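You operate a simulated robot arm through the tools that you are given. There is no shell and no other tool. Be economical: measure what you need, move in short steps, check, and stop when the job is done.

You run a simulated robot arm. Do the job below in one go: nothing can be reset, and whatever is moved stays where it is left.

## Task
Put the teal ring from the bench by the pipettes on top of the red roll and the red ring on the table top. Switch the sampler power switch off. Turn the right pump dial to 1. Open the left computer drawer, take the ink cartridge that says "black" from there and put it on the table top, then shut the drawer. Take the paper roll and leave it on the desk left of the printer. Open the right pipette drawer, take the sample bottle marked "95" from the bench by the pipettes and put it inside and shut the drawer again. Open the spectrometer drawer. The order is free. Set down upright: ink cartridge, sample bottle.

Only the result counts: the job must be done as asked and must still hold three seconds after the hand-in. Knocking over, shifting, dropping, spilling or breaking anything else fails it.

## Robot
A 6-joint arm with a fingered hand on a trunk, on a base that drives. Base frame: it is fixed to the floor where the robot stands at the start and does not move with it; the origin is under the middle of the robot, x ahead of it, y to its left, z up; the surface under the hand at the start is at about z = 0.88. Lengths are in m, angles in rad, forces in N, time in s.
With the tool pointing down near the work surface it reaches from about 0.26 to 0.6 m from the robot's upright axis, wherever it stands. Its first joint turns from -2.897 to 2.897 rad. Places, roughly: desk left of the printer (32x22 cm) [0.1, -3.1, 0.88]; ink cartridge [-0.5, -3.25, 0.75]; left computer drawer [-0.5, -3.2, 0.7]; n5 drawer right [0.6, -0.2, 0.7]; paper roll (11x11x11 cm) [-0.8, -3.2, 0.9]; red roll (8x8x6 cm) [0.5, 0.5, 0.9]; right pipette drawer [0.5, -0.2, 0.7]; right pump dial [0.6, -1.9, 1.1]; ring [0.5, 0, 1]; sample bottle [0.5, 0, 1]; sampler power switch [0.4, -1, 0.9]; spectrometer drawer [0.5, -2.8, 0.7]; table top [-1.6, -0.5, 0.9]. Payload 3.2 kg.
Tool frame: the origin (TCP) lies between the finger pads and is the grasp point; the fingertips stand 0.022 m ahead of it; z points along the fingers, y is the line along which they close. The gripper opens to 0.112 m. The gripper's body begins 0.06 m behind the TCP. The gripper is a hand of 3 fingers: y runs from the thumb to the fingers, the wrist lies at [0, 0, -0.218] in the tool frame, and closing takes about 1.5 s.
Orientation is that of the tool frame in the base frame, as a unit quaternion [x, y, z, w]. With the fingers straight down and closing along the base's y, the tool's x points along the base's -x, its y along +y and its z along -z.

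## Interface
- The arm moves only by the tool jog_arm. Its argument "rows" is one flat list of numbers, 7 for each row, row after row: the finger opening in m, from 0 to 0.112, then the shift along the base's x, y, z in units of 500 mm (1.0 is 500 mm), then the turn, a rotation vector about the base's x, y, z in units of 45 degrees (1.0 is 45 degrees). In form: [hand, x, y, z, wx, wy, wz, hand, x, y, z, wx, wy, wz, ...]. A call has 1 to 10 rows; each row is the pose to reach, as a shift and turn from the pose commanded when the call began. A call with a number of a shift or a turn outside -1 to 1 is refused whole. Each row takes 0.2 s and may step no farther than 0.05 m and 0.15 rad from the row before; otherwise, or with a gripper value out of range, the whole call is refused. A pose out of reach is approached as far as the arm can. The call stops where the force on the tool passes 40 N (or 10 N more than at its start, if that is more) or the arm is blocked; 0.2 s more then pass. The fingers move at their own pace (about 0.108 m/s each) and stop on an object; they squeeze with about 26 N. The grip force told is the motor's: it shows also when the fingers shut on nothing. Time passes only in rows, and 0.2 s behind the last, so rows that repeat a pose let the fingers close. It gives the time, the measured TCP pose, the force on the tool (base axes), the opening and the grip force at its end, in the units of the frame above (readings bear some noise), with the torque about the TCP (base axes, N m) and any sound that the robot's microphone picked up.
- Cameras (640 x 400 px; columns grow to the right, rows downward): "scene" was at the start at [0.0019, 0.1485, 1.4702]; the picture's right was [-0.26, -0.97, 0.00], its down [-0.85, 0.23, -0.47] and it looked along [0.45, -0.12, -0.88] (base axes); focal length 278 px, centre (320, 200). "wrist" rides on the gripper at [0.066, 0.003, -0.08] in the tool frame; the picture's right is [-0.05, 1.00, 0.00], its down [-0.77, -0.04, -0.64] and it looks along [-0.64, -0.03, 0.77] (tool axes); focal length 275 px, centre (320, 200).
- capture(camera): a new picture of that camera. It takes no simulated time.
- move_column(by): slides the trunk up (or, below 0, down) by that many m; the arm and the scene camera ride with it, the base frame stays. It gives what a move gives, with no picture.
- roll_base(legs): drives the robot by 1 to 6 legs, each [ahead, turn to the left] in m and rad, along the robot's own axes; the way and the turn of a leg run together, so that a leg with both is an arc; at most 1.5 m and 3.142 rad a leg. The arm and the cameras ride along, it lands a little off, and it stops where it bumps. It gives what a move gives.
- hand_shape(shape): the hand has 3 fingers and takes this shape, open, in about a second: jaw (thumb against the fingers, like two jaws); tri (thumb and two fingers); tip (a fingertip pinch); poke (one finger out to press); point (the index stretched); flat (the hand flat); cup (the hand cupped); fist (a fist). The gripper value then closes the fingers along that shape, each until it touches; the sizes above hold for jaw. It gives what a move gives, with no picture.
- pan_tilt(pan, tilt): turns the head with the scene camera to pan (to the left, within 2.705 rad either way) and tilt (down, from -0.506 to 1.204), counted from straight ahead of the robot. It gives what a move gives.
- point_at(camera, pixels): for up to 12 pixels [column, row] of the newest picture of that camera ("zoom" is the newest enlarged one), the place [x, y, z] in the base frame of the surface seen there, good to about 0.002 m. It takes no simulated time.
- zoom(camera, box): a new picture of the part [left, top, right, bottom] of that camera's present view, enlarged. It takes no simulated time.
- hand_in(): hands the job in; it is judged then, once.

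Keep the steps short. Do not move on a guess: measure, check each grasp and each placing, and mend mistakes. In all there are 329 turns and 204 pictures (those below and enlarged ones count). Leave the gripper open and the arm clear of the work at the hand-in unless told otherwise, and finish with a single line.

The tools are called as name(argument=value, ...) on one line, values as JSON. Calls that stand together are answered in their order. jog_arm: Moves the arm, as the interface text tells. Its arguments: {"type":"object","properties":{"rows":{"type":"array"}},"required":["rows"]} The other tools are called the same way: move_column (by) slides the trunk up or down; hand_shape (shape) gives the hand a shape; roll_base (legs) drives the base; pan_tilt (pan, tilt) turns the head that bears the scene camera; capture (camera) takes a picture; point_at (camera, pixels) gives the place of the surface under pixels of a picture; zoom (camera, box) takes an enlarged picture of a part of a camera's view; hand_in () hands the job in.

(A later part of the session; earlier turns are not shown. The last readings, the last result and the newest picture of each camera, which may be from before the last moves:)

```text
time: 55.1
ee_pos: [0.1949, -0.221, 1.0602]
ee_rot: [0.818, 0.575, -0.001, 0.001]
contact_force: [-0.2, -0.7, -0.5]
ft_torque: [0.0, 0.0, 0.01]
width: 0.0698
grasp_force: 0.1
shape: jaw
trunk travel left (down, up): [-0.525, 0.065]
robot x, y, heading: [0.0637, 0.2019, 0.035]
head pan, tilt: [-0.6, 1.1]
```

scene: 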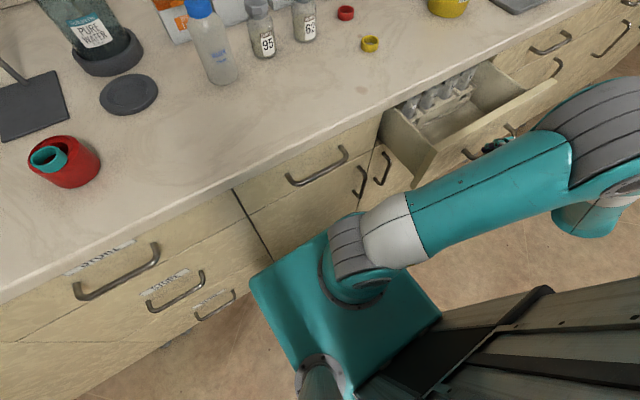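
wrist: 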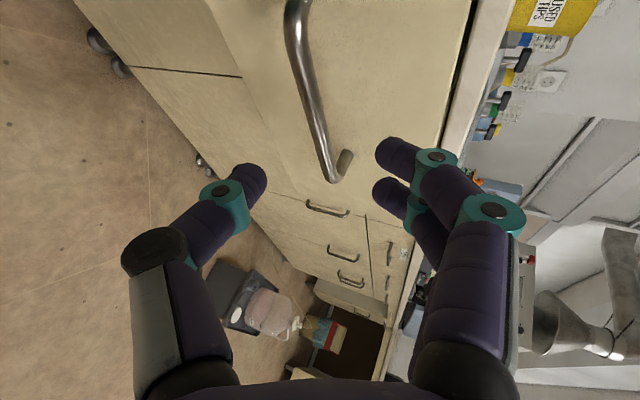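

The fingers point down over the drawer. I'll move towards the "95" bottle at height and yaw back to -90°.

jog_arm(rows=[0.075, 0.06, 0.06, 0, 0, 0, 0.06, 0.075, 0.12, 0.12, 0, 0, 0, 0.12, 0.075, 0.18, 0.18, 0, 0, 0, 0.18, 0.075, 0.24, 0.24, 0, 0, 0, 0.24, 0.075, 0.3, 0.3, 0, 0, 0, 0.3, 0.075, 0.36, 0.36, 0, 0, 0, 0.36, 0.075, 0.42, 0.42, 0, 0, 0, 0.44, 0.075, 0.48, 0.48, 0, 0, 0, 0.44, 0.075, 0.54, 0.55, 0, 0, 0, 0.44, 0.075, 0.58, 0.62, 0, 0, 0, 0.44])

capture(camera="wrist")

pan_tilt(pan=-0.3, tilt=0.9)

capture(camera="scene")

```text
time: 57.3
ee_pos: [0.4861, 0.0905, 1.0605]
ee_rot: [0.707, 0.707, 0.0, 0.0]
contact_force: [0.8, -0.5, -0.4]
ft_torque: [0.0, 0.01, 0.01]
width: 0.0747
grasp_force: 0.1
shape: jaw
trunk travel left (down, up): [-0.525, 0.065]
robot x, y, heading: [0.0646, 0.2015, 0.037]
head pan, tilt: [-0.6, 1.1]
```

```text
174 pictures are left
```

wrist: 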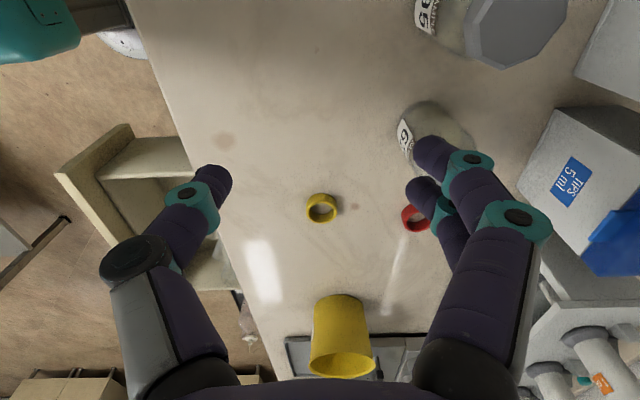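

```text
time: 58.1
ee_pos: [0.4861, 0.089, 1.0604]
ee_rot: [0.708, 0.706, 0.0, 0.0]
contact_force: [0.6, 0.1, 0.3]
ft_torque: [-0.01, 0.0, 0.01]
width: 0.0747
grasp_force: 0.1
shape: jaw
trunk travel left (down, up): [-0.525, 0.065]
robot x, y, heading: [0.0664, 0.1995, 0.033]
head pan, tilt: [-0.3, 0.901]
```

```text
173 pictures are left
```

scene: 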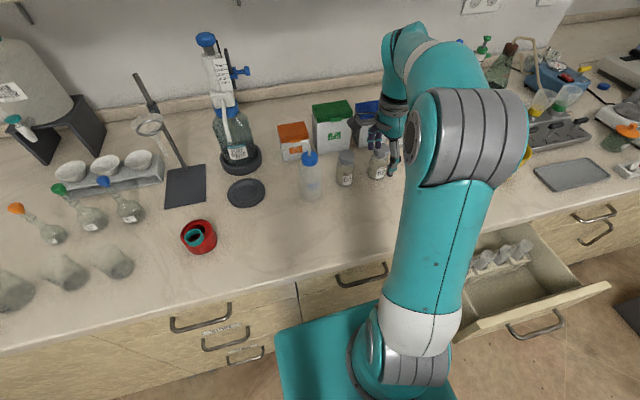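

The "95" bottle is at scene (346,168), with the green box behind it. I'll measure the bottle's cap, body and the gaps around it.

zoom(camera="scene", box=[280, 90, 440, 210])

```text
3.33 times, centred on (360, 150) of scene
```

zoom: 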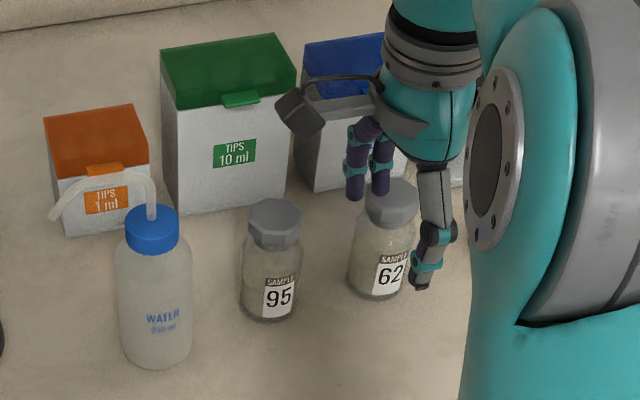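

point_at(camera="zoom", pixels=[[276, 210], [252, 220], [299, 220], [276, 240], [242, 280], [300, 280], [270, 318], [270, 260], [235, 205], [152, 220], [190, 300], [350, 270]])

```text
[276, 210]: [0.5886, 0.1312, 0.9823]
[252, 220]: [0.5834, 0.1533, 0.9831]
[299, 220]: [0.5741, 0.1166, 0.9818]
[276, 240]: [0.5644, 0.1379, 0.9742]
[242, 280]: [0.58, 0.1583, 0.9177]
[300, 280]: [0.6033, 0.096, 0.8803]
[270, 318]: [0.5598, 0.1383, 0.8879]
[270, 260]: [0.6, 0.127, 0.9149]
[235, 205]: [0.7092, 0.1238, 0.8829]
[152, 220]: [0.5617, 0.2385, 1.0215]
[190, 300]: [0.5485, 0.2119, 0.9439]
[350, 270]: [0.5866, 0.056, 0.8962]
```

The bottle's centre is about (0.583, 0.1345), radius 23 mm, top at 0.983. I'll yaw the hand to 180° so the camera faces the wall, and centre above the bottle at height.

jog_arm(rows=[0.075, 0, 0, 0, 0, 0, -0.17, 0.075, 0.02, 0.01, 0, 0, 0, -0.34, 0.075, 0.04, 0.02, 0, 0, 0, -0.51, 0.075, 0.06, 0.03, 0, 0, 0, -0.68, 0.075, 0.08, 0.04, 0, 0, 0, -0.85, 0.075, 0.1, 0.05, 0, 0, 0, -1.0])

jog_arm(rows=[0.075, 0.02, 0.01, 0, 0, 0, -0.17, 0.075, 0.04, 0.02, 0, 0, 0, -0.34, 0.075, 0.06, 0.03, 0, 0, 0, -0.51, 0.075, 0.08, 0.035, 0, 0, 0, -0.68, 0.075, 0.09, 0.041, 0, 0, 0, -0.85, 0.075, 0.094, 0.041, 0, 0, 0, -1.0, 0.075, 0.094, 0.041, 0, 0, 0, -1.0])

capture(camera="wrist")

capture(camera="scene")

```text
time: 59.5
ee_pos: [0.536, 0.1126, 1.0612]
ee_rot: [0.925, 0.381, 0.0, 0.0]
contact_force: [-0.5, -0.8, 0.4]
ft_torque: [0.05, 0.02, 0.02]
width: 0.0746
grasp_force: 0.1
shape: jaw
trunk travel left (down, up): [-0.525, 0.065]
robot x, y, heading: [0.066, 0.1996, 0.037]
head pan, tilt: [-0.3, 0.901]
```

```text
time: 61.1
ee_pos: [0.5819, 0.1353, 1.0596]
ee_rot: [1.0, -0.001, 0.0, 0.0]
contact_force: [0.4, 0.2, -0.1]
ft_torque: [-0.02, 0.0, -0.03]
width: 0.0745
grasp_force: 0.0
shape: jaw
trunk travel left (down, up): [-0.525, 0.065]
robot x, y, heading: [0.0662, 0.1993, 0.032]
head pan, tilt: [-0.3, 0.901]
```

```text
171 pictures are left
```

wrist: 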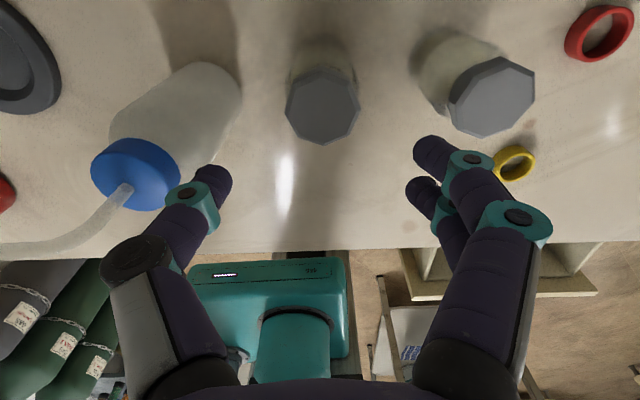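

```text
170 pictures are left
```

scene: 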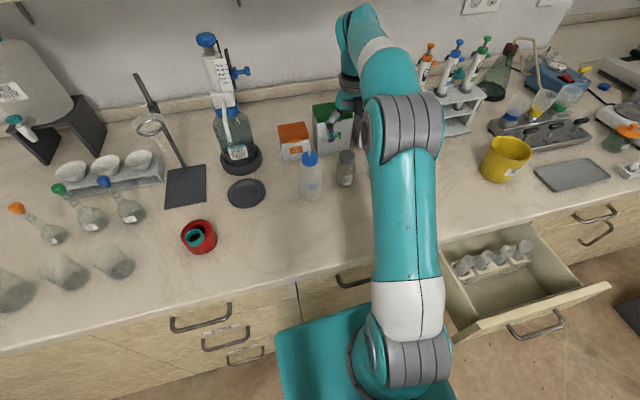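

I'll measure the cap of bottle 95 at wrist (323,105) from above.

point_at(camera="wrist", pixels=[[323, 105], [287, 100], [358, 100], [323, 140], [325, 72], [150, 155], [125, 190], [492, 100], [60, 235]])

```text
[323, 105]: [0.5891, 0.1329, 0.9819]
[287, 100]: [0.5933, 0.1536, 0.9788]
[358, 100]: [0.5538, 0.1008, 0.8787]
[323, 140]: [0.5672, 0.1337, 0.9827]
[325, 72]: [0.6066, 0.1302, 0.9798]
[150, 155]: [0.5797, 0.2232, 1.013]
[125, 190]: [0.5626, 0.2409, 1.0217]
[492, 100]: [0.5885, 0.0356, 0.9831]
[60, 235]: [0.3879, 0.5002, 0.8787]
```

The cap centre is (0.587, 0.133). I'll descend to z ≈ 0.954 around the bottle.

jog_arm(rows=[0.075, 0.009, -0.004, -0.06, 0, 0, 0, 0.075, 0.009, -0.004, -0.12, 0, 0, 0, 0.075, 0.009, -0.004, -0.17, 0, 0, 0, 0.075, 0.009, -0.004, -0.212, 0, 0, 0, 0.075, 0.009, -0.004, -0.212, 0, 0, 0])

capture(camera="wrist")

```text
time: 62.3
ee_pos: [0.5864, 0.1323, 0.9523]
ee_rot: [1.0, 0.0, 0.0, 0.0]
contact_force: [-0.2, -0.1, -0.7]
ft_torque: [0.04, 0.0, 0.02]
width: 0.0744
grasp_force: 0.1
shape: jaw
trunk travel left (down, up): [-0.525, 0.065]
robot x, y, heading: [0.0649, 0.2027, 0.038]
head pan, tilt: [-0.3, 0.901]
```

```text
169 pictures are left
```

wrist: 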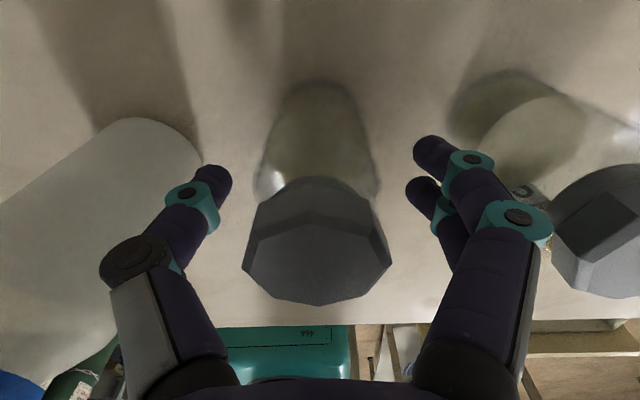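

Clear on both sides. I'll close on the bottle.

jog_arm(rows=[0.03, 0, 0, 0, 0, 0, 0, 0.03, 0, 0, 0, 0, 0, 0, 0.03, 0, 0, 0, 0, 0, 0, 0.03, 0, 0, 0, 0, 0, 0, 0.03, 0, 0, 0, 0, 0, 0])

jog_arm(rows=[0.03, 0, 0, 0.04, 0, 0, 0, 0.03, 0, 0, 0.1, 0, 0, 0, 0.03, 0, 0, 0.1, 0, 0, 0])

capture(camera="wrist")

zoom(camera="scene", box=[280, 90, 440, 210])

```text
time: 63.5
ee_pos: [0.5862, 0.1323, 0.9528]
ee_rot: [1.0, 0.0, 0.0, 0.0]
contact_force: [-0.4, 0.6, 0.3]
ft_torque: [0.0, -0.04, -0.04]
width: 0.0408
grasp_force: 26.2
shape: jaw
trunk travel left (down, up): [-0.525, 0.065]
robot x, y, heading: [0.0663, 0.1999, 0.038]
head pan, tilt: [-0.3, 0.901]
```

```text
time: 64.3
ee_pos: [0.5873, 0.1312, 1.0029]
ee_rot: [1.0, 0.0, 0.0, 0.0]
contact_force: [-0.4, 0.3, -1.4]
ft_torque: [-0.04, -0.01, 0.02]
width: 0.0408
grasp_force: 26.0
shape: jaw
trunk travel left (down, up): [-0.525, 0.065]
robot x, y, heading: [0.0671, 0.1956, 0.038]
head pan, tilt: [-0.3, 0.901]
```

```text
168 pictures are left
```

wrist: 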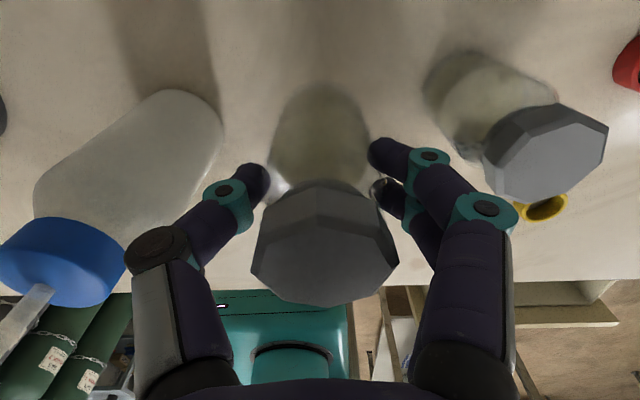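

```text
3.33 times, centred on (360, 150) of scene
```

zoom: 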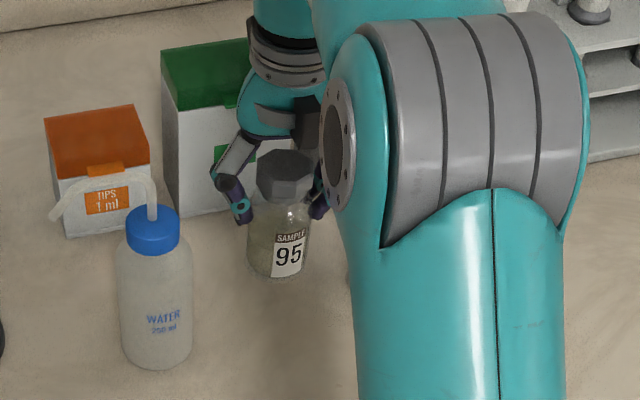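

The bottle is held upright (base about 74 mm below TCP). I'll carry it back off the bench towards the drawer.

jog_arm(rows=[0.03, -0.04, 0, 0.05, 0, 0, 0, 0.03, -0.12, -0.03, 0.09, 0, 0, 0, 0.03, -0.2, -0.06, 0.09, 0, 0, 0, 0.03, -0.28, -0.09, 0.09, 0, 0, 0, 0.03, -0.36, -0.12, 0.09, 0, 0, 0, 0.03, -0.42, -0.19, 0.09, 0, 0, 0, 0.03, -0.48, -0.26, 0.09, 0, 0, 0, 0.03, -0.53, -0.33, 0.09, 0, 0, 0, 0.03, -0.58, -0.4, 0.09, 0, 0, 0, 0.03, -0.63, -0.47, 0.09, 0, 0, 0])

jog_arm(rows=[0.03, -0.05, -0.06, 0, 0, 0, 0, 0.03, -0.1, -0.12, 0, 0, 0, 0, 0.03, -0.144, -0.19, 0, 0, 0, 0, 0.03, -0.144, -0.19, 0, 0, 0, 0])

capture(camera="wrist")

pan_tilt(pan=-0.7, tilt=1.0)

capture(camera="scene")

```text
time: 66.5
ee_pos: [0.2725, -0.1028, 1.0483]
ee_rot: [1.0, 0.0, 0.001, 0.0]
contact_force: [-0.1, 0.1, -1.2]
ft_torque: [0.0, -0.03, 0.01]
width: 0.0405
grasp_force: 26.1
shape: jaw
trunk travel left (down, up): [-0.525, 0.065]
robot x, y, heading: [0.0657, 0.204, 0.037]
head pan, tilt: [-0.3, 0.901]
```

```text
time: 67.5
ee_pos: [0.1993, -0.1973, 1.0468]
ee_rot: [1.0, 0.0, 0.001, 0.0]
contact_force: [0.1, -0.2, -0.9]
ft_torque: [0.02, -0.02, -0.01]
width: 0.0403
grasp_force: 25.7
shape: jaw
trunk travel left (down, up): [-0.525, 0.065]
robot x, y, heading: [0.0636, 0.2004, 0.035]
head pan, tilt: [-0.3, 0.901]
```

```text
166 pictures are left
```

wrist: 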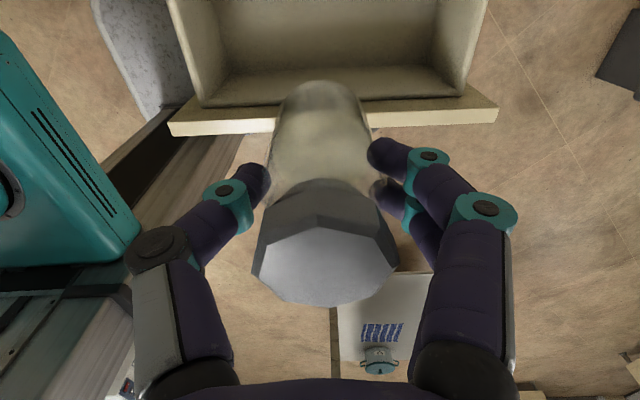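

```text
time: 68.4
ee_pos: [0.1993, -0.1971, 1.0466]
ee_rot: [1.0, 0.0, 0.0, 0.0]
contact_force: [-0.4, 0.9, -0.4]
ft_torque: [0.02, 0.01, 0.01]
width: 0.0404
grasp_force: 26.0
shape: jaw
trunk travel left (down, up): [-0.525, 0.065]
robot x, y, heading: [0.0677, 0.2018, 0.035]
head pan, tilt: [-0.7, 1.0]
```

```text
165 pictures are left
```

scene: 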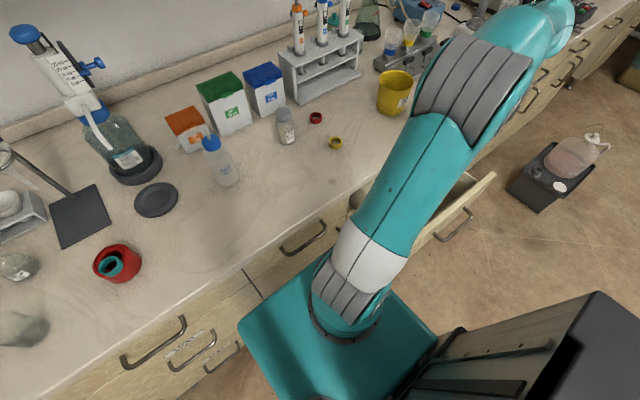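

Through the wrist view I see the drawer front panel (row ~115) and its inside floor. I'll measure the free room.

point_at(camera="wrist", pixels=[[230, 108], [230, 126], [440, 102], [240, 85], [250, 65], [250, 40], [330, 20], [330, 3], [180, 120], [490, 108]])

```text
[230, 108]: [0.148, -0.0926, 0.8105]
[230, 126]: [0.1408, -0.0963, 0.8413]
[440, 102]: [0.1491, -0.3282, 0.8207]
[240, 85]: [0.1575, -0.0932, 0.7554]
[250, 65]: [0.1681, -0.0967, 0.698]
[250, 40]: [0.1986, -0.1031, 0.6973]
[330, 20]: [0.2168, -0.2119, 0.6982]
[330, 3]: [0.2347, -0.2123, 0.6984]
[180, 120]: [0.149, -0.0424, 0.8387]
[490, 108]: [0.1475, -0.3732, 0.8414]
```

The bottle fits at x = 0.203. I'll nudge there, then lower the trunk 0.2 m so the bottle enters the drawer.

jog_arm(rows=[0.03, 0.0075, -0.004, 0, 0, 0, 0, 0.03, 0.0075, -0.004, 0, 0, 0, 0])

move_column(by=-0.2)

capture(camera="scene")

```text
time: 69.0
ee_pos: [0.2047, -0.1989, 1.0473]
ee_rot: [1.0, 0.0, 0.0, 0.0]
contact_force: [-0.2, -0.3, -0.7]
ft_torque: [0.02, 0.02, 0.02]
width: 0.0403
grasp_force: 25.9
shape: jaw
trunk travel left (down, up): [-0.525, 0.065]
robot x, y, heading: [0.0626, 0.2036, 0.038]
head pan, tilt: [-0.7, 1.0]
```

```text
time: 71.2
ee_pos: [0.2033, -0.1985, 0.8472]
ee_rot: [1.0, 0.0, 0.0, -0.001]
contact_force: [0.2, 0.6, -1.5]
ft_torque: [-0.01, -0.01, 0.02]
width: 0.0404
grasp_force: 25.6
shape: jaw
trunk travel left (down, up): [-0.325, 0.265]
robot x, y, heading: [0.0624, 0.2009, 0.038]
head pan, tilt: [-0.7, 1.0]
```

```text
164 pictures are left
```

scene: 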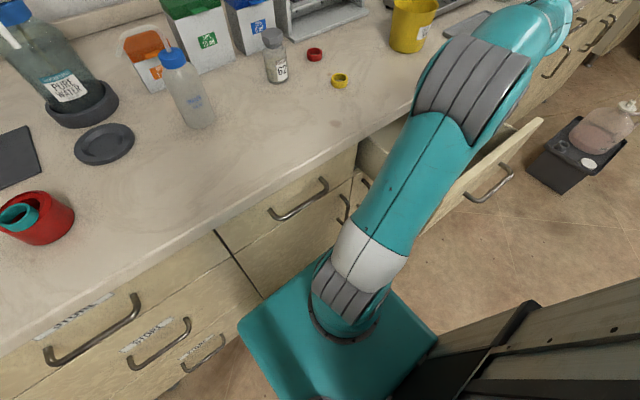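

Now lower 6.5 cm more with the arm, then creep to contact.

jog_arm(rows=[0.03, 0, 0, -0.06, 0, 0, 0, 0.03, 0, 0, -0.11, 0, 0, 0, 0.03, 0, 0, -0.14, 0, 0, 0, 0.03, 0, 0, -0.146, 0, 0, 0, 0.03, 0, 0, -0.15, 0, 0, 0, 0.03, 0, 0, -0.15, 0, 0, 0])

```text
time: 72.6
ee_pos: [0.2036, -0.2002, 0.772]
ee_rot: [1.0, 0.001, 0.0, 0.0]
contact_force: [0.0, 0.1, -1.0]
ft_torque: [-0.01, 0.03, 0.0]
width: 0.0402
grasp_force: 26.2
shape: jaw
trunk travel left (down, up): [-0.325, 0.265]
robot x, y, heading: [0.0655, 0.2054, 0.037]
head pan, tilt: [-0.7, 1.0]
```

No contact yet; I'll creep down up to 4 mm more.

jog_arm(rows=[0.03, 0, 0, -0.003, 0, 0, 0, 0.03, 0, 0, -0.006, 0, 0, 0, 0.03, 0, 0, -0.006, 0, 0, 0])

capture(camera="wrist")

```text
time: 73.4
ee_pos: [0.2026, -0.1989, 0.7708]
ee_rot: [1.0, 0.0, 0.0, 0.002]
contact_force: [0.3, -0.9, 13.5]
ft_torque: [-0.01, 0.0, 0.01]
width: 0.0404
grasp_force: 25.7
shape: jaw
trunk travel left (down, up): [-0.325, 0.265]
robot x, y, heading: [0.0713, 0.2014, 0.039]
head pan, tilt: [-0.7, 1.0]
```

```text
163 pictures are left
```

wrist: 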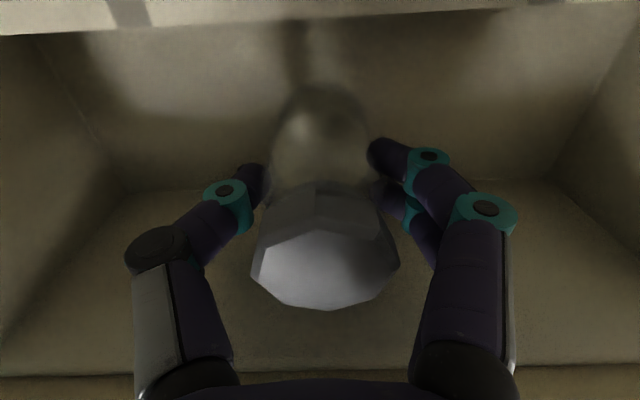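

The bottle stands on the drawer floor. I'll back off 1 mm of pressure, open and rise.

jog_arm(rows=[0.03, 0, 0, 0.002, 0, 0, 0, 0.045, 0, 0, 0.002, 0, 0, 0, 0.06, 0, 0, 0.002, 0, 0, 0, 0.075, 0, 0, 0.002, 0, 0, 0, 0.075, 0, 0, 0.002, 0, 0, 0, 0.075, 0, 0, 0.06, 0, 0, 0, 0.075, 0, 0, 0.15, 0, 0, 0])

capture(camera="wrist")

move_column(by=0.2)

```text
time: 75.0
ee_pos: [0.2054, -0.2, 0.8439]
ee_rot: [1.0, -0.001, 0.0, 0.0]
contact_force: [0.1, -0.4, -0.3]
ft_torque: [0.01, 0.0, -0.03]
width: 0.0745
grasp_force: 0.2
shape: jaw
trunk travel left (down, up): [-0.325, 0.265]
robot x, y, heading: [0.0648, 0.2023, 0.035]
head pan, tilt: [-0.7, 1.0]
```

```text
162 pictures are left
```

wrist: 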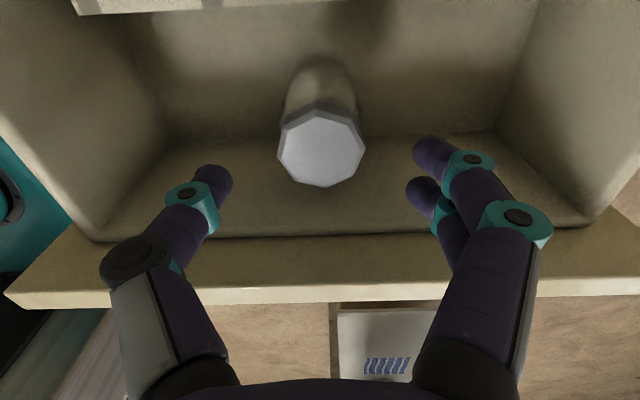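

```text
time: 77.1
ee_pos: [0.2047, -0.1996, 1.0434]
ee_rot: [1.0, 0.0, 0.0, 0.0]
contact_force: [0.5, 0.1, -0.8]
ft_torque: [0.0, -0.02, 0.01]
width: 0.0748
grasp_force: 0.0
shape: jaw
trunk travel left (down, up): [-0.525, 0.065]
robot x, y, heading: [0.0651, 0.205, 0.037]
head pan, tilt: [-0.7, 1.0]
```

The bottle stands upright, open-handed. To shut the drawer I'll take the handle again: first yaw back by 70° while moving to the front of the drawer.

jog_arm(rows=[0.06, -0.06, 0, 0, 0, 0, 0.17, 0.06, -0.12, 0, 0, 0, 0, 0.34, 0.06, -0.18, 0, 0, 0, 0, 0.51, 0.06, -0.24, 0, 0, 0, 0, 0.68, 0.06, -0.3, 0.0, 0, 0, 0, 0.85, 0.06, -0.36, 0.03, 0, 0, 0, 0.95])

jog_arm(rows=[0.06, 0, 0.01, -0.02, 0, 0, 0.17, 0.06, 0, 0.02, -0.04, 0, 0, 0.34, 0.06, 0, 0.03, -0.06, 0, 0, 0.51, 0.06, 0, 0.03, -0.06, 0, 0, 0.61])

jog_arm(rows=[0.06, 0, 0, 0, -0.062, -0.17, 0, 0.06, 0, 0, 0, -0.123, -0.338, 0, 0.06, 0, 0, 0, -0.185, -0.508, 0, 0.06, 0, 0, 0, -0.246, -0.677, 0, 0.06, 0, 0, 0, -0.308, -0.846, 0])

jog_arm(rows=[0.06, 0, 0, 0, -0.062, -0.17, 0, 0.06, 0, 0, 0, -0.123, -0.338, 0, 0.06, 0, 0, 0, -0.185, -0.508, 0, 0.06, 0, 0, 0, -0.185, -0.508, 0])

move_column(by=-0.2)

capture(camera="wrist")

```text
time: 78.5
ee_pos: [0.0241, -0.1837, 1.0423]
ee_rot: [0.931, 0.366, 0.0, 0.0]
contact_force: [-0.2, 0.3, -0.4]
ft_torque: [0.0, -0.01, 0.04]
width: 0.0609
grasp_force: 0.0
shape: jaw
trunk travel left (down, up): [-0.525, 0.065]
robot x, y, heading: [0.066, 0.2032, 0.036]
head pan, tilt: [-0.7, 1.0]
```

```text
time: 79.5
ee_pos: [0.0241, -0.1703, 1.0132]
ee_rot: [0.818, 0.575, 0.0, 0.001]
contact_force: [-0.3, -1.0, -0.4]
ft_torque: [0.03, 0.03, -0.01]
width: 0.0607
grasp_force: 0.1
shape: jaw
trunk travel left (down, up): [-0.525, 0.065]
robot x, y, heading: [0.0675, 0.2021, 0.041]
head pan, tilt: [-0.7, 1.0]
```

```text
time: 80.7
ee_pos: [0.0237, -0.1695, 1.0132]
ee_rot: [0.767, 0.539, 0.199, 0.285]
contact_force: [0.3, 0.2, 0.1]
ft_torque: [0.02, -0.01, 0.01]
width: 0.0608
grasp_force: 0.1
shape: jaw
trunk travel left (down, up): [-0.525, 0.065]
robot x, y, heading: [0.0664, 0.2037, 0.031]
head pan, tilt: [-0.7, 1.0]
```

```text
time: 81.7
ee_pos: [0.0249, -0.1704, 1.0146]
ee_rot: [0.69, 0.485, 0.307, 0.441]
contact_force: [0.8, -0.1, 0.5]
ft_torque: [-0.01, -0.05, 0.01]
width: 0.0605
grasp_force: 0.1
shape: jaw
trunk travel left (down, up): [-0.525, 0.065]
robot x, y, heading: [0.0633, 0.2026, 0.036]
head pan, tilt: [-0.7, 1.0]
```

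```text
time: 83.9
ee_pos: [0.0246, -0.1693, 0.813]
ee_rot: [0.691, 0.485, 0.307, 0.44]
contact_force: [0.3, 0.0, 0.0]
ft_torque: [-0.01, 0.01, -0.02]
width: 0.0603
grasp_force: 0.0
shape: jaw
trunk travel left (down, up): [-0.325, 0.265]
robot x, y, heading: [0.0647, 0.2026, 0.039]
head pan, tilt: [-0.7, 1.0]
```

```text
161 pictures are left
```

wrist: 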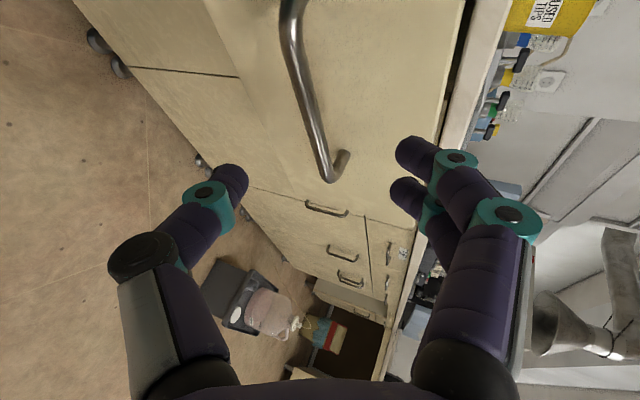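

Same view as before. I'll advance onto the handle and close.

jog_arm(rows=[0.045, 0.05, -0.017, -0.027, 0, 0, 0, 0.045, 0.1, -0.035, -0.055, 0, 0, 0, 0.045, 0.138, -0.05, -0.076, 0, 0, 0, 0.045, 0.138, -0.05, -0.076, 0, 0, 0, 0.0, 0.138, -0.05, -0.076, 0, 0, 0, 0.0, 0.138, -0.05, -0.076, 0, 0, 0, 0.0, 0.138, -0.05, -0.076, 0, 0, 0])

capture(camera="wrist")

```text
time: 85.5
ee_pos: [0.0953, -0.1955, 0.7736]
ee_rot: [0.691, 0.485, 0.307, 0.44]
contact_force: [1.2, 0.1, -10.8]
ft_torque: [-0.09, -0.02, 0.07]
width: 0.0001
grasp_force: 25.3
shape: jaw
trunk travel left (down, up): [-0.325, 0.265]
robot x, y, heading: [0.0631, 0.2028, 0.039]
head pan, tilt: [-0.7, 1.0]
```

```text
160 pictures are left
```

wrist: 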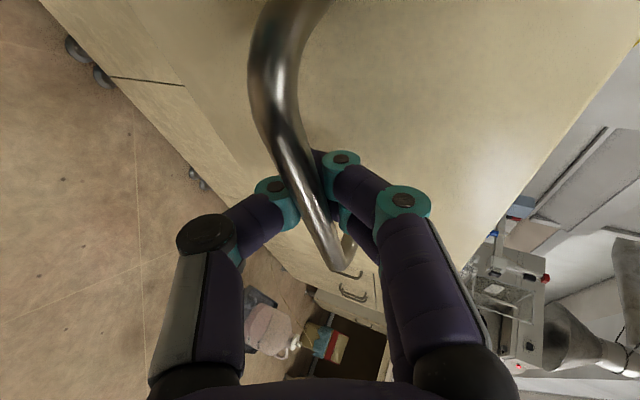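

Holding the bar. I'll push it in slowly, about 1.2 cm per row with a gentle start.

jog_arm(rows=[0.0, 0.006, 0, 0, 0, 0, 0, 0.0, 0.02, 0, 0, 0, 0, 0, 0.0, 0.042, 0, 0, 0, 0, 0, 0.0, 0.066, 0, 0, 0, 0, 0, 0.0, 0.09, 0, 0, 0, 0, 0, 0.0, 0.114, 0, 0, 0, 0, 0, 0.0, 0.138, 0, 0, 0, 0, 0, 0.0, 0.162, 0, 0, 0, 0, 0, 0.0, 0.186, 0, 0, 0, 0, 0, 0.0, 0.21, 0, 0, 0, 0, 0])

jog_arm(rows=[0.0, 0.024, 0, 0, 0, 0, 0, 0.0, 0.048, 0, 0, 0, 0, 0, 0.0, 0.072, 0, 0, 0, 0, 0, 0.0, 0.096, 0, 0, 0, 0, 0, 0.0, 0.12, 0, 0, 0, 0, 0, 0.0, 0.144, 0, 0, 0, 0, 0, 0.0, 0.168, 0, 0, 0, 0, 0, 0.0, 0.192, 0, 0, 0, 0, 0, 0.0, 0.21, 0, 0, 0, 0, 0, 0.0, 0.225, 0, 0, 0, 0, 0])

jog_arm(rows=[0.0, 0.012, 0, 0, 0, 0, 0, 0.0, 0.02, 0, 0, 0, 0, 0, 0.0, 0.026, 0, 0, 0, 0, 0])

capture(camera="scene")

```text
time: 87.7
ee_pos: [0.2001, -0.1964, 0.7735]
ee_rot: [0.691, 0.486, 0.307, 0.439]
contact_force: [1.8, 0.0, -13.9]
ft_torque: [-0.06, 0.03, 0.08]
width: 0.0001
grasp_force: 26.4
shape: jaw
trunk travel left (down, up): [-0.325, 0.265]
robot x, y, heading: [0.0705, 0.2002, 0.033]
head pan, tilt: [-0.7, 1.0]
```

```text
time: 89.9
ee_pos: [0.3113, -0.1953, 0.7743]
ee_rot: [0.692, 0.485, 0.306, 0.439]
contact_force: [-0.3, -3.2, -18.9]
ft_torque: [-0.08, -0.06, 0.09]
width: 0.0001
grasp_force: 25.8
shape: jaw
trunk travel left (down, up): [-0.325, 0.265]
robot x, y, heading: [0.0639, 0.2034, 0.035]
head pan, tilt: [-0.7, 1.0]
```

```text
time: 90.7
ee_pos: [0.3249, -0.1951, 0.7735]
ee_rot: [0.691, 0.485, 0.307, 0.439]
contact_force: [-0.7, -1.7, -14.3]
ft_torque: [-0.04, -0.01, 0.1]
width: 0.0
grasp_force: 26.5
shape: jaw
trunk travel left (down, up): [-0.325, 0.265]
robot x, y, heading: [0.0674, 0.2055, 0.039]
head pan, tilt: [-0.7, 1.0]
```

```text
159 pictures are left
```

scene: 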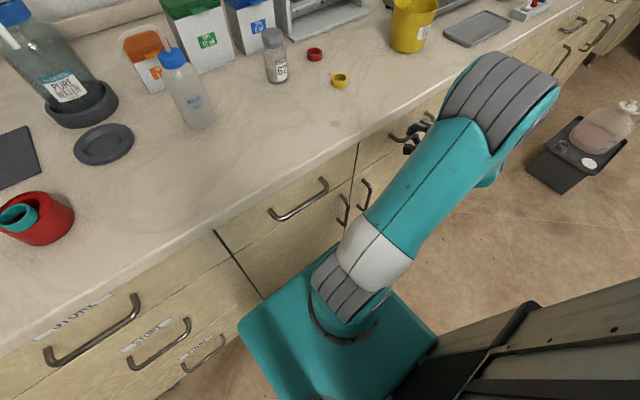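

It is nearly shut. I'll push a few mm more to feel the stop.

jog_arm(rows=[0.0, 0.006, 0, 0, 0, 0, 0, 0.0, 0.012, 0, 0, 0, 0, 0, 0.0, 0.016, 0, 0, 0, 0, 0, 0.0, 0.016, 0, 0, 0, 0, 0])

zoom(camera="scene", box=[320, 60, 480, 260])

```text
time: 91.7
ee_pos: [0.3317, -0.1953, 0.7739]
ee_rot: [0.692, 0.485, 0.307, 0.439]
contact_force: [-5.5, -0.6, -16.8]
ft_torque: [-0.08, -0.13, 0.03]
width: 0.0
grasp_force: 26.0
shape: jaw
trunk travel left (down, up): [-0.325, 0.265]
robot x, y, heading: [0.0695, 0.2008, 0.036]
head pan, tilt: [-0.7, 1.0]
```

```text
2.00 times, centred on (400, 160) of scene
```

zoom: 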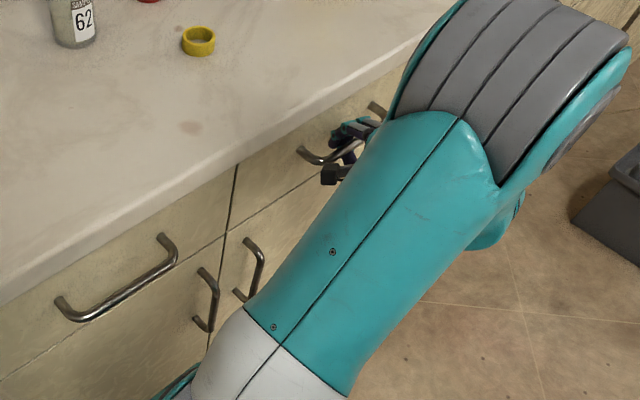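

The front looks flush. I'll ease back, open and retreat along the tool axis, then measure the bar and face.

jog_arm(rows=[0.0, -0.014, 0, 0, 0, 0, 0, 0.02, -0.016, 0, 0, 0, 0, 0, 0.04, -0.018, 0, 0, 0, 0, 0, 0.045, -0.02, 0, 0, 0, 0, 0, 0.045, -0.02, 0, 0, 0, 0, 0, 0.045, -0.07, 0.018, 0.025, 0, 0, 0, 0.045, -0.11, 0.033, 0.044, 0, 0, 0, 0.045, -0.16, 0.05, 0.07, 0, 0, 0])

capture(camera="wrist")

point_at(camera="wrist", pixels=[[300, 30], [308, 60], [316, 95], [420, 90], [370, 215], [260, 60], [330, 240]])

```text
time: 93.5
ee_pos: [0.2536, -0.1689, 0.8095]
ee_rot: [0.691, 0.484, 0.307, 0.441]
contact_force: [-0.1, 0.2, -0.5]
ft_torque: [-0.02, 0.0, -0.01]
width: 0.0445
grasp_force: 0.1
shape: jaw
trunk travel left (down, up): [-0.325, 0.265]
robot x, y, heading: [0.0653, 0.1977, 0.037]
head pan, tilt: [-0.7, 1.0]
```

```text
157 pictures are left
```

wrist: 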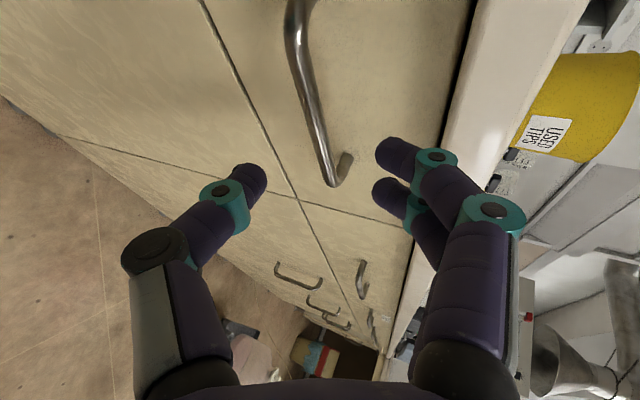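

```text
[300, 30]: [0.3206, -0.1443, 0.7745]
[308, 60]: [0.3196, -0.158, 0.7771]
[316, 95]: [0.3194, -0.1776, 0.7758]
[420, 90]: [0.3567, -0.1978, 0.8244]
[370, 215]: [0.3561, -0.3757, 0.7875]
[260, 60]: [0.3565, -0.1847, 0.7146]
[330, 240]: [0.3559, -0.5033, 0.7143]
```

The drawer is shut (face at 0.3567, level with its neighbours). Next is the red ring. I'll raise the trunk, turn the fingers down and come forward 5 cm.

move_column(by=0.2)

jog_arm(rows=[0.07, 0, 0, 0.04, 0.062, 0.17, 0, 0.07, 0, 0, 0.08, 0.123, 0.338, 0, 0.07, 0, 0, 0.1, 0.185, 0.508, 0, 0.07, 0, 0, 0.1, 0.246, 0.677, 0, 0.07, 0, 0, 0.1, 0.308, 0.846, 0])

jog_arm(rows=[0.07, 0, 0, 0, 0.062, 0.17, 0, 0.07, 0, 0, 0, 0.123, 0.338, 0, 0.07, 0, 0, 0, 0.185, 0.508, 0, 0.07, 0, 0.0, 0, 0.185, 0.508, 0])

jog_arm(rows=[0.07, 0.03, 0.02, 0, 0, 0, 0.17, 0.07, 0.06, 0.04, 0, 0, 0, 0.34, 0.07, 0.09, 0.06, 0, 0, 0, 0.51, 0.07, 0.12, 0.08, 0, 0, 0, 0.68, 0.07, 0.15, 0.1, 0, 0, 0, 0.85, 0.07, 0.18, 0.12, 0, 0, 0, 1.0])

roll_base(legs=[[0.05, 0]])

capture(camera="wrist")

```text
time: 95.7
ee_pos: [0.2529, -0.169, 1.0091]
ee_rot: [0.691, 0.484, 0.306, 0.441]
contact_force: [0.2, 0.3, -0.4]
ft_torque: [-0.01, 0.0, 0.0]
width: 0.0447
grasp_force: 0.1
shape: jaw
trunk travel left (down, up): [-0.525, 0.065]
robot x, y, heading: [0.0649, 0.2036, 0.038]
head pan, tilt: [-0.7, 1.0]
```

```text
time: 96.9
ee_pos: [0.2546, -0.1702, 1.0596]
ee_rot: [0.8, 0.562, 0.121, 0.173]
contact_force: [-0.3, 0.2, 0.2]
ft_torque: [0.01, -0.01, -0.02]
width: 0.0696
grasp_force: 0.0
shape: jaw
trunk travel left (down, up): [-0.525, 0.065]
robot x, y, heading: [0.0613, 0.2004, 0.035]
head pan, tilt: [-0.7, 1.0]
```

```text
time: 97.9
ee_pos: [0.2542, -0.1698, 1.0588]
ee_rot: [0.818, 0.575, -0.001, -0.001]
contact_force: [-0.1, -0.5, 0.5]
ft_torque: [0.0, 0.02, 0.02]
width: 0.0696
grasp_force: 0.0
shape: jaw
trunk travel left (down, up): [-0.525, 0.065]
robot x, y, heading: [0.0637, 0.2072, 0.033]
head pan, tilt: [-0.7, 1.0]
```

```text
time: 99.3
ee_pos: [0.3433, -0.11, 1.0595]
ee_rot: [0.535, 0.845, 0.0, 0.0]
contact_force: [-0.5, 0.3, -0.5]
ft_torque: [-0.03, -0.01, 0.0]
width: 0.0695
grasp_force: 0.1
shape: jaw
trunk travel left (down, up): [-0.525, 0.065]
robot x, y, heading: [0.0657, 0.2028, 0.038]
head pan, tilt: [-0.7, 1.0]
```

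```text
time: 100.2
ee_pos: [0.3891, -0.1102, 1.0597]
ee_rot: [0.537, 0.843, 0.001, 0.001]
contact_force: [-0.3, 0.7, -0.4]
ft_torque: [0.01, 0.03, -0.03]
width: 0.0697
grasp_force: 0.0
shape: jaw
trunk travel left (down, up): [-0.525, 0.065]
robot x, y, heading: [0.1124, 0.2049, 0.021]
head pan, tilt: [-0.7, 1.0]
```

```text
156 pictures are left
```

wrist: 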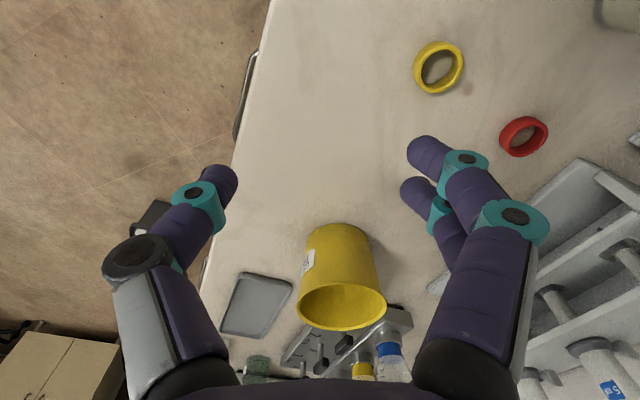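

The red ring is at wrist (523,136). I'll measure it and the rack beside it.

point_at(camera="wrist", pixels=[[503, 135], [545, 128], [522, 119], [524, 154], [510, 125], [540, 148], [570, 170], [520, 230], [440, 285], [470, 270], [610, 180], [438, 92]])

```text
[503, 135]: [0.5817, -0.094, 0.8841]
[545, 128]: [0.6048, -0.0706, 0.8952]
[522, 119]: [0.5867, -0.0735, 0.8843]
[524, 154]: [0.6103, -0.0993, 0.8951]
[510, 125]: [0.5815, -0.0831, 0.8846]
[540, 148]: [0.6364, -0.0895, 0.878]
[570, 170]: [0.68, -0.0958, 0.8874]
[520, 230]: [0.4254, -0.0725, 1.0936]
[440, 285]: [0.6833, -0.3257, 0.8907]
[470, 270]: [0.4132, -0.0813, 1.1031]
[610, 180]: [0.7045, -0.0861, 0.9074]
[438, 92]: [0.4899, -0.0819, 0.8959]
```

Ring centre is (0.598, -0.0865). I'll yaw the hand so it closes along y (clear of the pipette rack) and move above the ring.

jog_arm(rows=[0.06, 0.04, 0, 0, 0, 0, 0.17, 0.06, 0.08, 0, 0, 0, 0, 0.34, 0.06, 0.12, 0.01, 0, 0, 0, 0.51, 0.06, 0.16, 0.02, 0, 0, 0, 0.68, 0.06, 0.2, 0.03, 0, 0, 0, 0.85, 0.06, 0.24, 0.04, 0, 0, 0, 1.0])

jog_arm(rows=[0.06, 0.05, 0.005, 0, 0, 0, 0.15, 0.06, 0.1, 0.005, 0, 0, 0, 0.3, 0.06, 0.15, 0.005, 0, 0, 0, 0.38, 0.06, 0.178, 0.007, 0, 0, 0, 0.38, 0.06, 0.178, 0.007, -0.08, 0, 0, 0.38, 0.06, 0.178, 0.007, -0.16, 0, 0, 0.38, 0.06, 0.178, 0.007, -0.2, 0, 0, 0.38, 0.06, 0.178, 0.007, -0.2, 0, 0, 0.38])

capture(camera="wrist")

```text
time: 101.6
ee_pos: [0.5098, -0.0884, 1.0593]
ee_rot: [0.172, 0.985, 0.0, 0.0]
contact_force: [0.5, -0.6, -1.1]
ft_torque: [-0.04, 0.0, 0.0]
width: 0.0606
grasp_force: 0.0
shape: jaw
trunk travel left (down, up): [-0.525, 0.065]
robot x, y, heading: [0.11, 0.2041, 0.026]
head pan, tilt: [-0.7, 1.0]
```

```text
time: 103.4
ee_pos: [0.5969, -0.0849, 0.9606]
ee_rot: [0.025, 1.0, 0.0, 0.001]
contact_force: [-0.2, -0.1, 0.3]
ft_torque: [0.0, 0.02, 0.04]
width: 0.0605
grasp_force: 0.0
shape: jaw
out of reach, approached as far as the arm can: row 4
trunk travel left (down, up): [-0.525, 0.065]
robot x, y, heading: [0.1155, 0.2031, 0.028]
head pan, tilt: [-0.7, 1.0]
```

```text
155 pictures are left
```

wrist: 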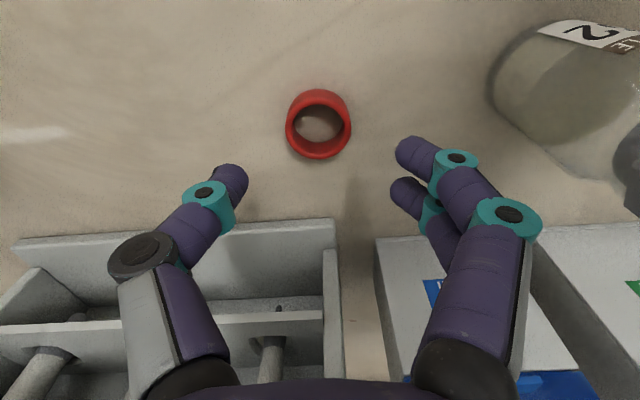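

The ring is between the fingers. I'll descend to 0.9035, close and lift.

jog_arm(rows=[0.06, 0.001, -0.002, -0.06, 0, 0, 0, 0.06, 0.001, -0.002, -0.114, 0, 0, 0, 0.06, 0.001, -0.002, -0.114, 0, 0, 0, 0.015, 0.001, -0.002, -0.114, 0, 0, 0, 0.015, 0.001, -0.002, -0.114, 0, 0, 0, 0.015, 0.001, -0.002, -0.114, 0, 0, 0, 0.015, 0.001, -0.002, -0.114, 0, 0, 0])

jog_arm(rows=[0.015, 0, 0, 0.08, 0, 0, 0, 0.015, 0, 0, 0.16, 0, 0, 0, 0.015, 0, 0, 0.24, 0, 0, 0, 0.015, -0.08, 0, 0.3, 0, 0, 0, 0.015, -0.16, 0, 0.3, 0, 0, 0, 0.015, -0.24, 0, 0.3, 0, 0, 0, 0.015, -0.32, 0.03, 0.3, 0, 0, 0, 0.015, -0.4, 0.06, 0.3, 0, 0, 0, 0.015, -0.4, 0.14, 0.3, 0, 0, 0, 0.015, -0.4, 0.22, 0.3, 0, 0, 0])

capture(camera="wrist")

```text
time: 105.0
ee_pos: [0.5984, -0.0872, 0.9039]
ee_rot: [0.025, 1.0, 0.0, 0.0]
contact_force: [-0.5, 0.3, -0.3]
ft_torque: [-0.03, 0.0, -0.04]
width: 0.0257
grasp_force: 26.4
shape: jaw
trunk travel left (down, up): [-0.525, 0.065]
robot x, y, heading: [0.1113, 0.2038, 0.021]
head pan, tilt: [-0.7, 1.0]
```

```text
time: 107.2
ee_pos: [0.3996, 0.0254, 1.0517]
ee_rot: [0.024, 1.0, 0.0, 0.001]
contact_force: [-0.5, -0.1, -0.4]
ft_torque: [-0.02, -0.01, -0.02]
width: 0.0253
grasp_force: 26.1
shape: jaw
trunk travel left (down, up): [-0.525, 0.065]
robot x, y, heading: [0.1133, 0.2075, 0.026]
head pan, tilt: [-0.7, 1.0]
```

```text
154 pictures are left
```

wrist: 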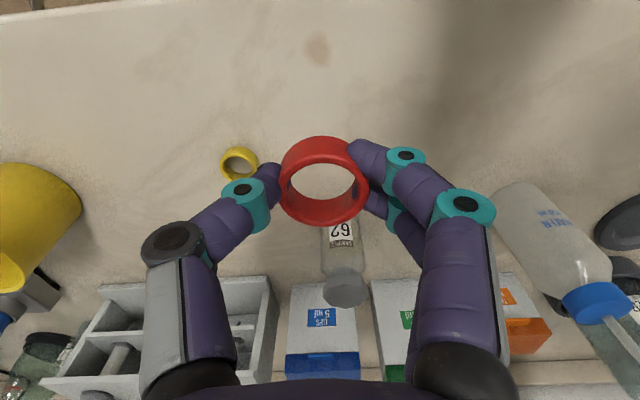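

The red ring is held. Before driving I'll measure the table and the floor objects behind the robot.

pan_tilt(pan=-2.3, tilt=0.65)

capture(camera="scene")

pan_tilt(pan=2.7, tilt=0.65)

capture(camera="scene")

```text
time: 108.9
ee_pos: [0.3999, 0.0242, 1.0522]
ee_rot: [0.023, 1.0, 0.0, 0.0]
contact_force: [-0.4, 0.2, -0.2]
ft_torque: [-0.01, -0.01, 0.0]
width: 0.0251
grasp_force: 25.8
shape: jaw
trunk travel left (down, up): [-0.525, 0.065]
robot x, y, heading: [0.1139, 0.2025, 0.025]
head pan, tilt: [-2.3, 0.649]
```

```text
153 pictures are left
```

scene: 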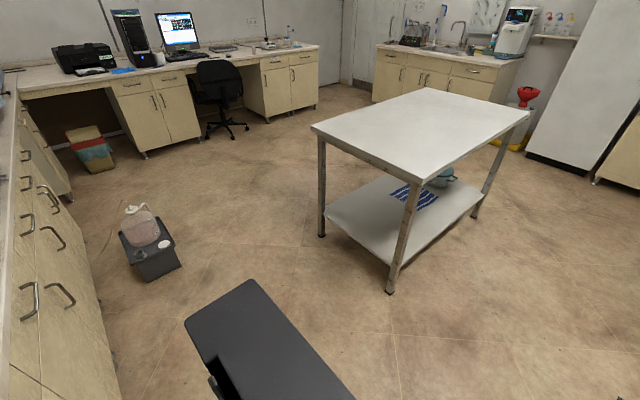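

```text
time: 112.8
ee_pos: [0.4003, 0.0251, 1.0525]
ee_rot: [0.025, 1.0, 0.0, 0.0]
contact_force: [0.0, 0.5, 0.2]
ft_torque: [-0.02, 0.02, 0.03]
width: 0.0253
grasp_force: 25.9
shape: jaw
trunk travel left (down, up): [-0.525, 0.065]
robot x, y, heading: [0.1121, 0.2102, 0.022]
head pan, tilt: [2.7, 0.649]
```

```text
152 pictures are left
```

scene: 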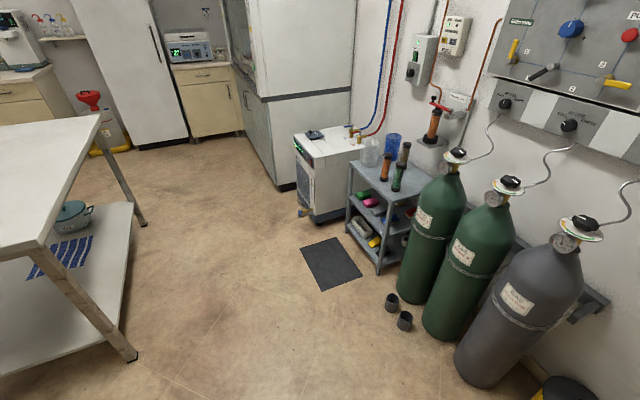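

point_at(camera="scene", pixels=[[96, 118], [40, 243], [130, 355], [140, 222], [10, 200], [270, 350], [395, 300]])

pan_tilt(pan=-2.3, tilt=0.65)

capture(camera="scene")

point_at(camera="scene", pixels=[[313, 127], [425, 90], [414, 178], [525, 112], [390, 292], [180, 265], [122, 235], [240, 290], [300, 390], [155, 280], [205, 140], [145, 155]])

```text
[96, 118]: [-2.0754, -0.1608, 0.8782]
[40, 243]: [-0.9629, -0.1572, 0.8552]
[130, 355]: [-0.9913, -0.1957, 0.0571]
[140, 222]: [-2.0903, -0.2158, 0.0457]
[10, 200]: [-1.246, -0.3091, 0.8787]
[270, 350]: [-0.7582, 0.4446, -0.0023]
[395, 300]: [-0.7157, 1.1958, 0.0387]
```

```text
time: 116.7
ee_pos: [0.3985, 0.0247, 1.0507]
ee_rot: [0.024, 1.0, 0.0, 0.0]
contact_force: [0.2, -0.2, -0.4]
ft_torque: [-0.01, -0.01, -0.02]
width: 0.0255
grasp_force: 25.5
shape: jaw
trunk travel left (down, up): [-0.525, 0.065]
robot x, y, heading: [0.1103, 0.2067, 0.026]
head pan, tilt: [-2.3, 0.649]
```

```text
151 pictures are left
```

scene: 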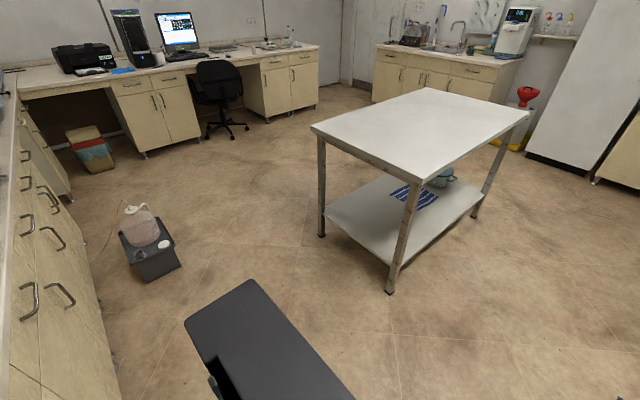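

```text
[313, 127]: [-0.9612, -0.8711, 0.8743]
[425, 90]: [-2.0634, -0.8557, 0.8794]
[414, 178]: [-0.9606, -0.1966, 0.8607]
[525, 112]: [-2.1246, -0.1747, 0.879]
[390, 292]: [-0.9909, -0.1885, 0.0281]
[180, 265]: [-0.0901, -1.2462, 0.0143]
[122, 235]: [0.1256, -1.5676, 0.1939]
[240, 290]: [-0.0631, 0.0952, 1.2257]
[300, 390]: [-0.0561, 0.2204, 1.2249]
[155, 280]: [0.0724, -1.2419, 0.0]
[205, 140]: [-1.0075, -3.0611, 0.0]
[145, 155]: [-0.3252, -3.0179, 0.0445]
```

The table top spans x -2.1 to -0.96, y -0.87 to -0.15, z 0.879. I'll drive to stand at about (-0.63, -0.4) facing it.

roll_base(legs=[[-0.35, 0], [0, -1.596], [0.6, 0], [0, -1.571]])

```text
time: 129.7
ee_pos: [-0.523, -0.2253, 1.0518]
ee_rot: [1.0, -0.032, -0.001, 0.0]
contact_force: [-0.7, 0.6, -0.4]
ft_torque: [0.0, -0.01, 0.03]
width: 0.0251
grasp_force: 26.1
shape: jaw
trunk travel left (down, up): [-0.525, 0.065]
robot x, y, heading: [-0.2384, -0.4079, -3.133]
head pan, tilt: [-2.3, 0.649]
```

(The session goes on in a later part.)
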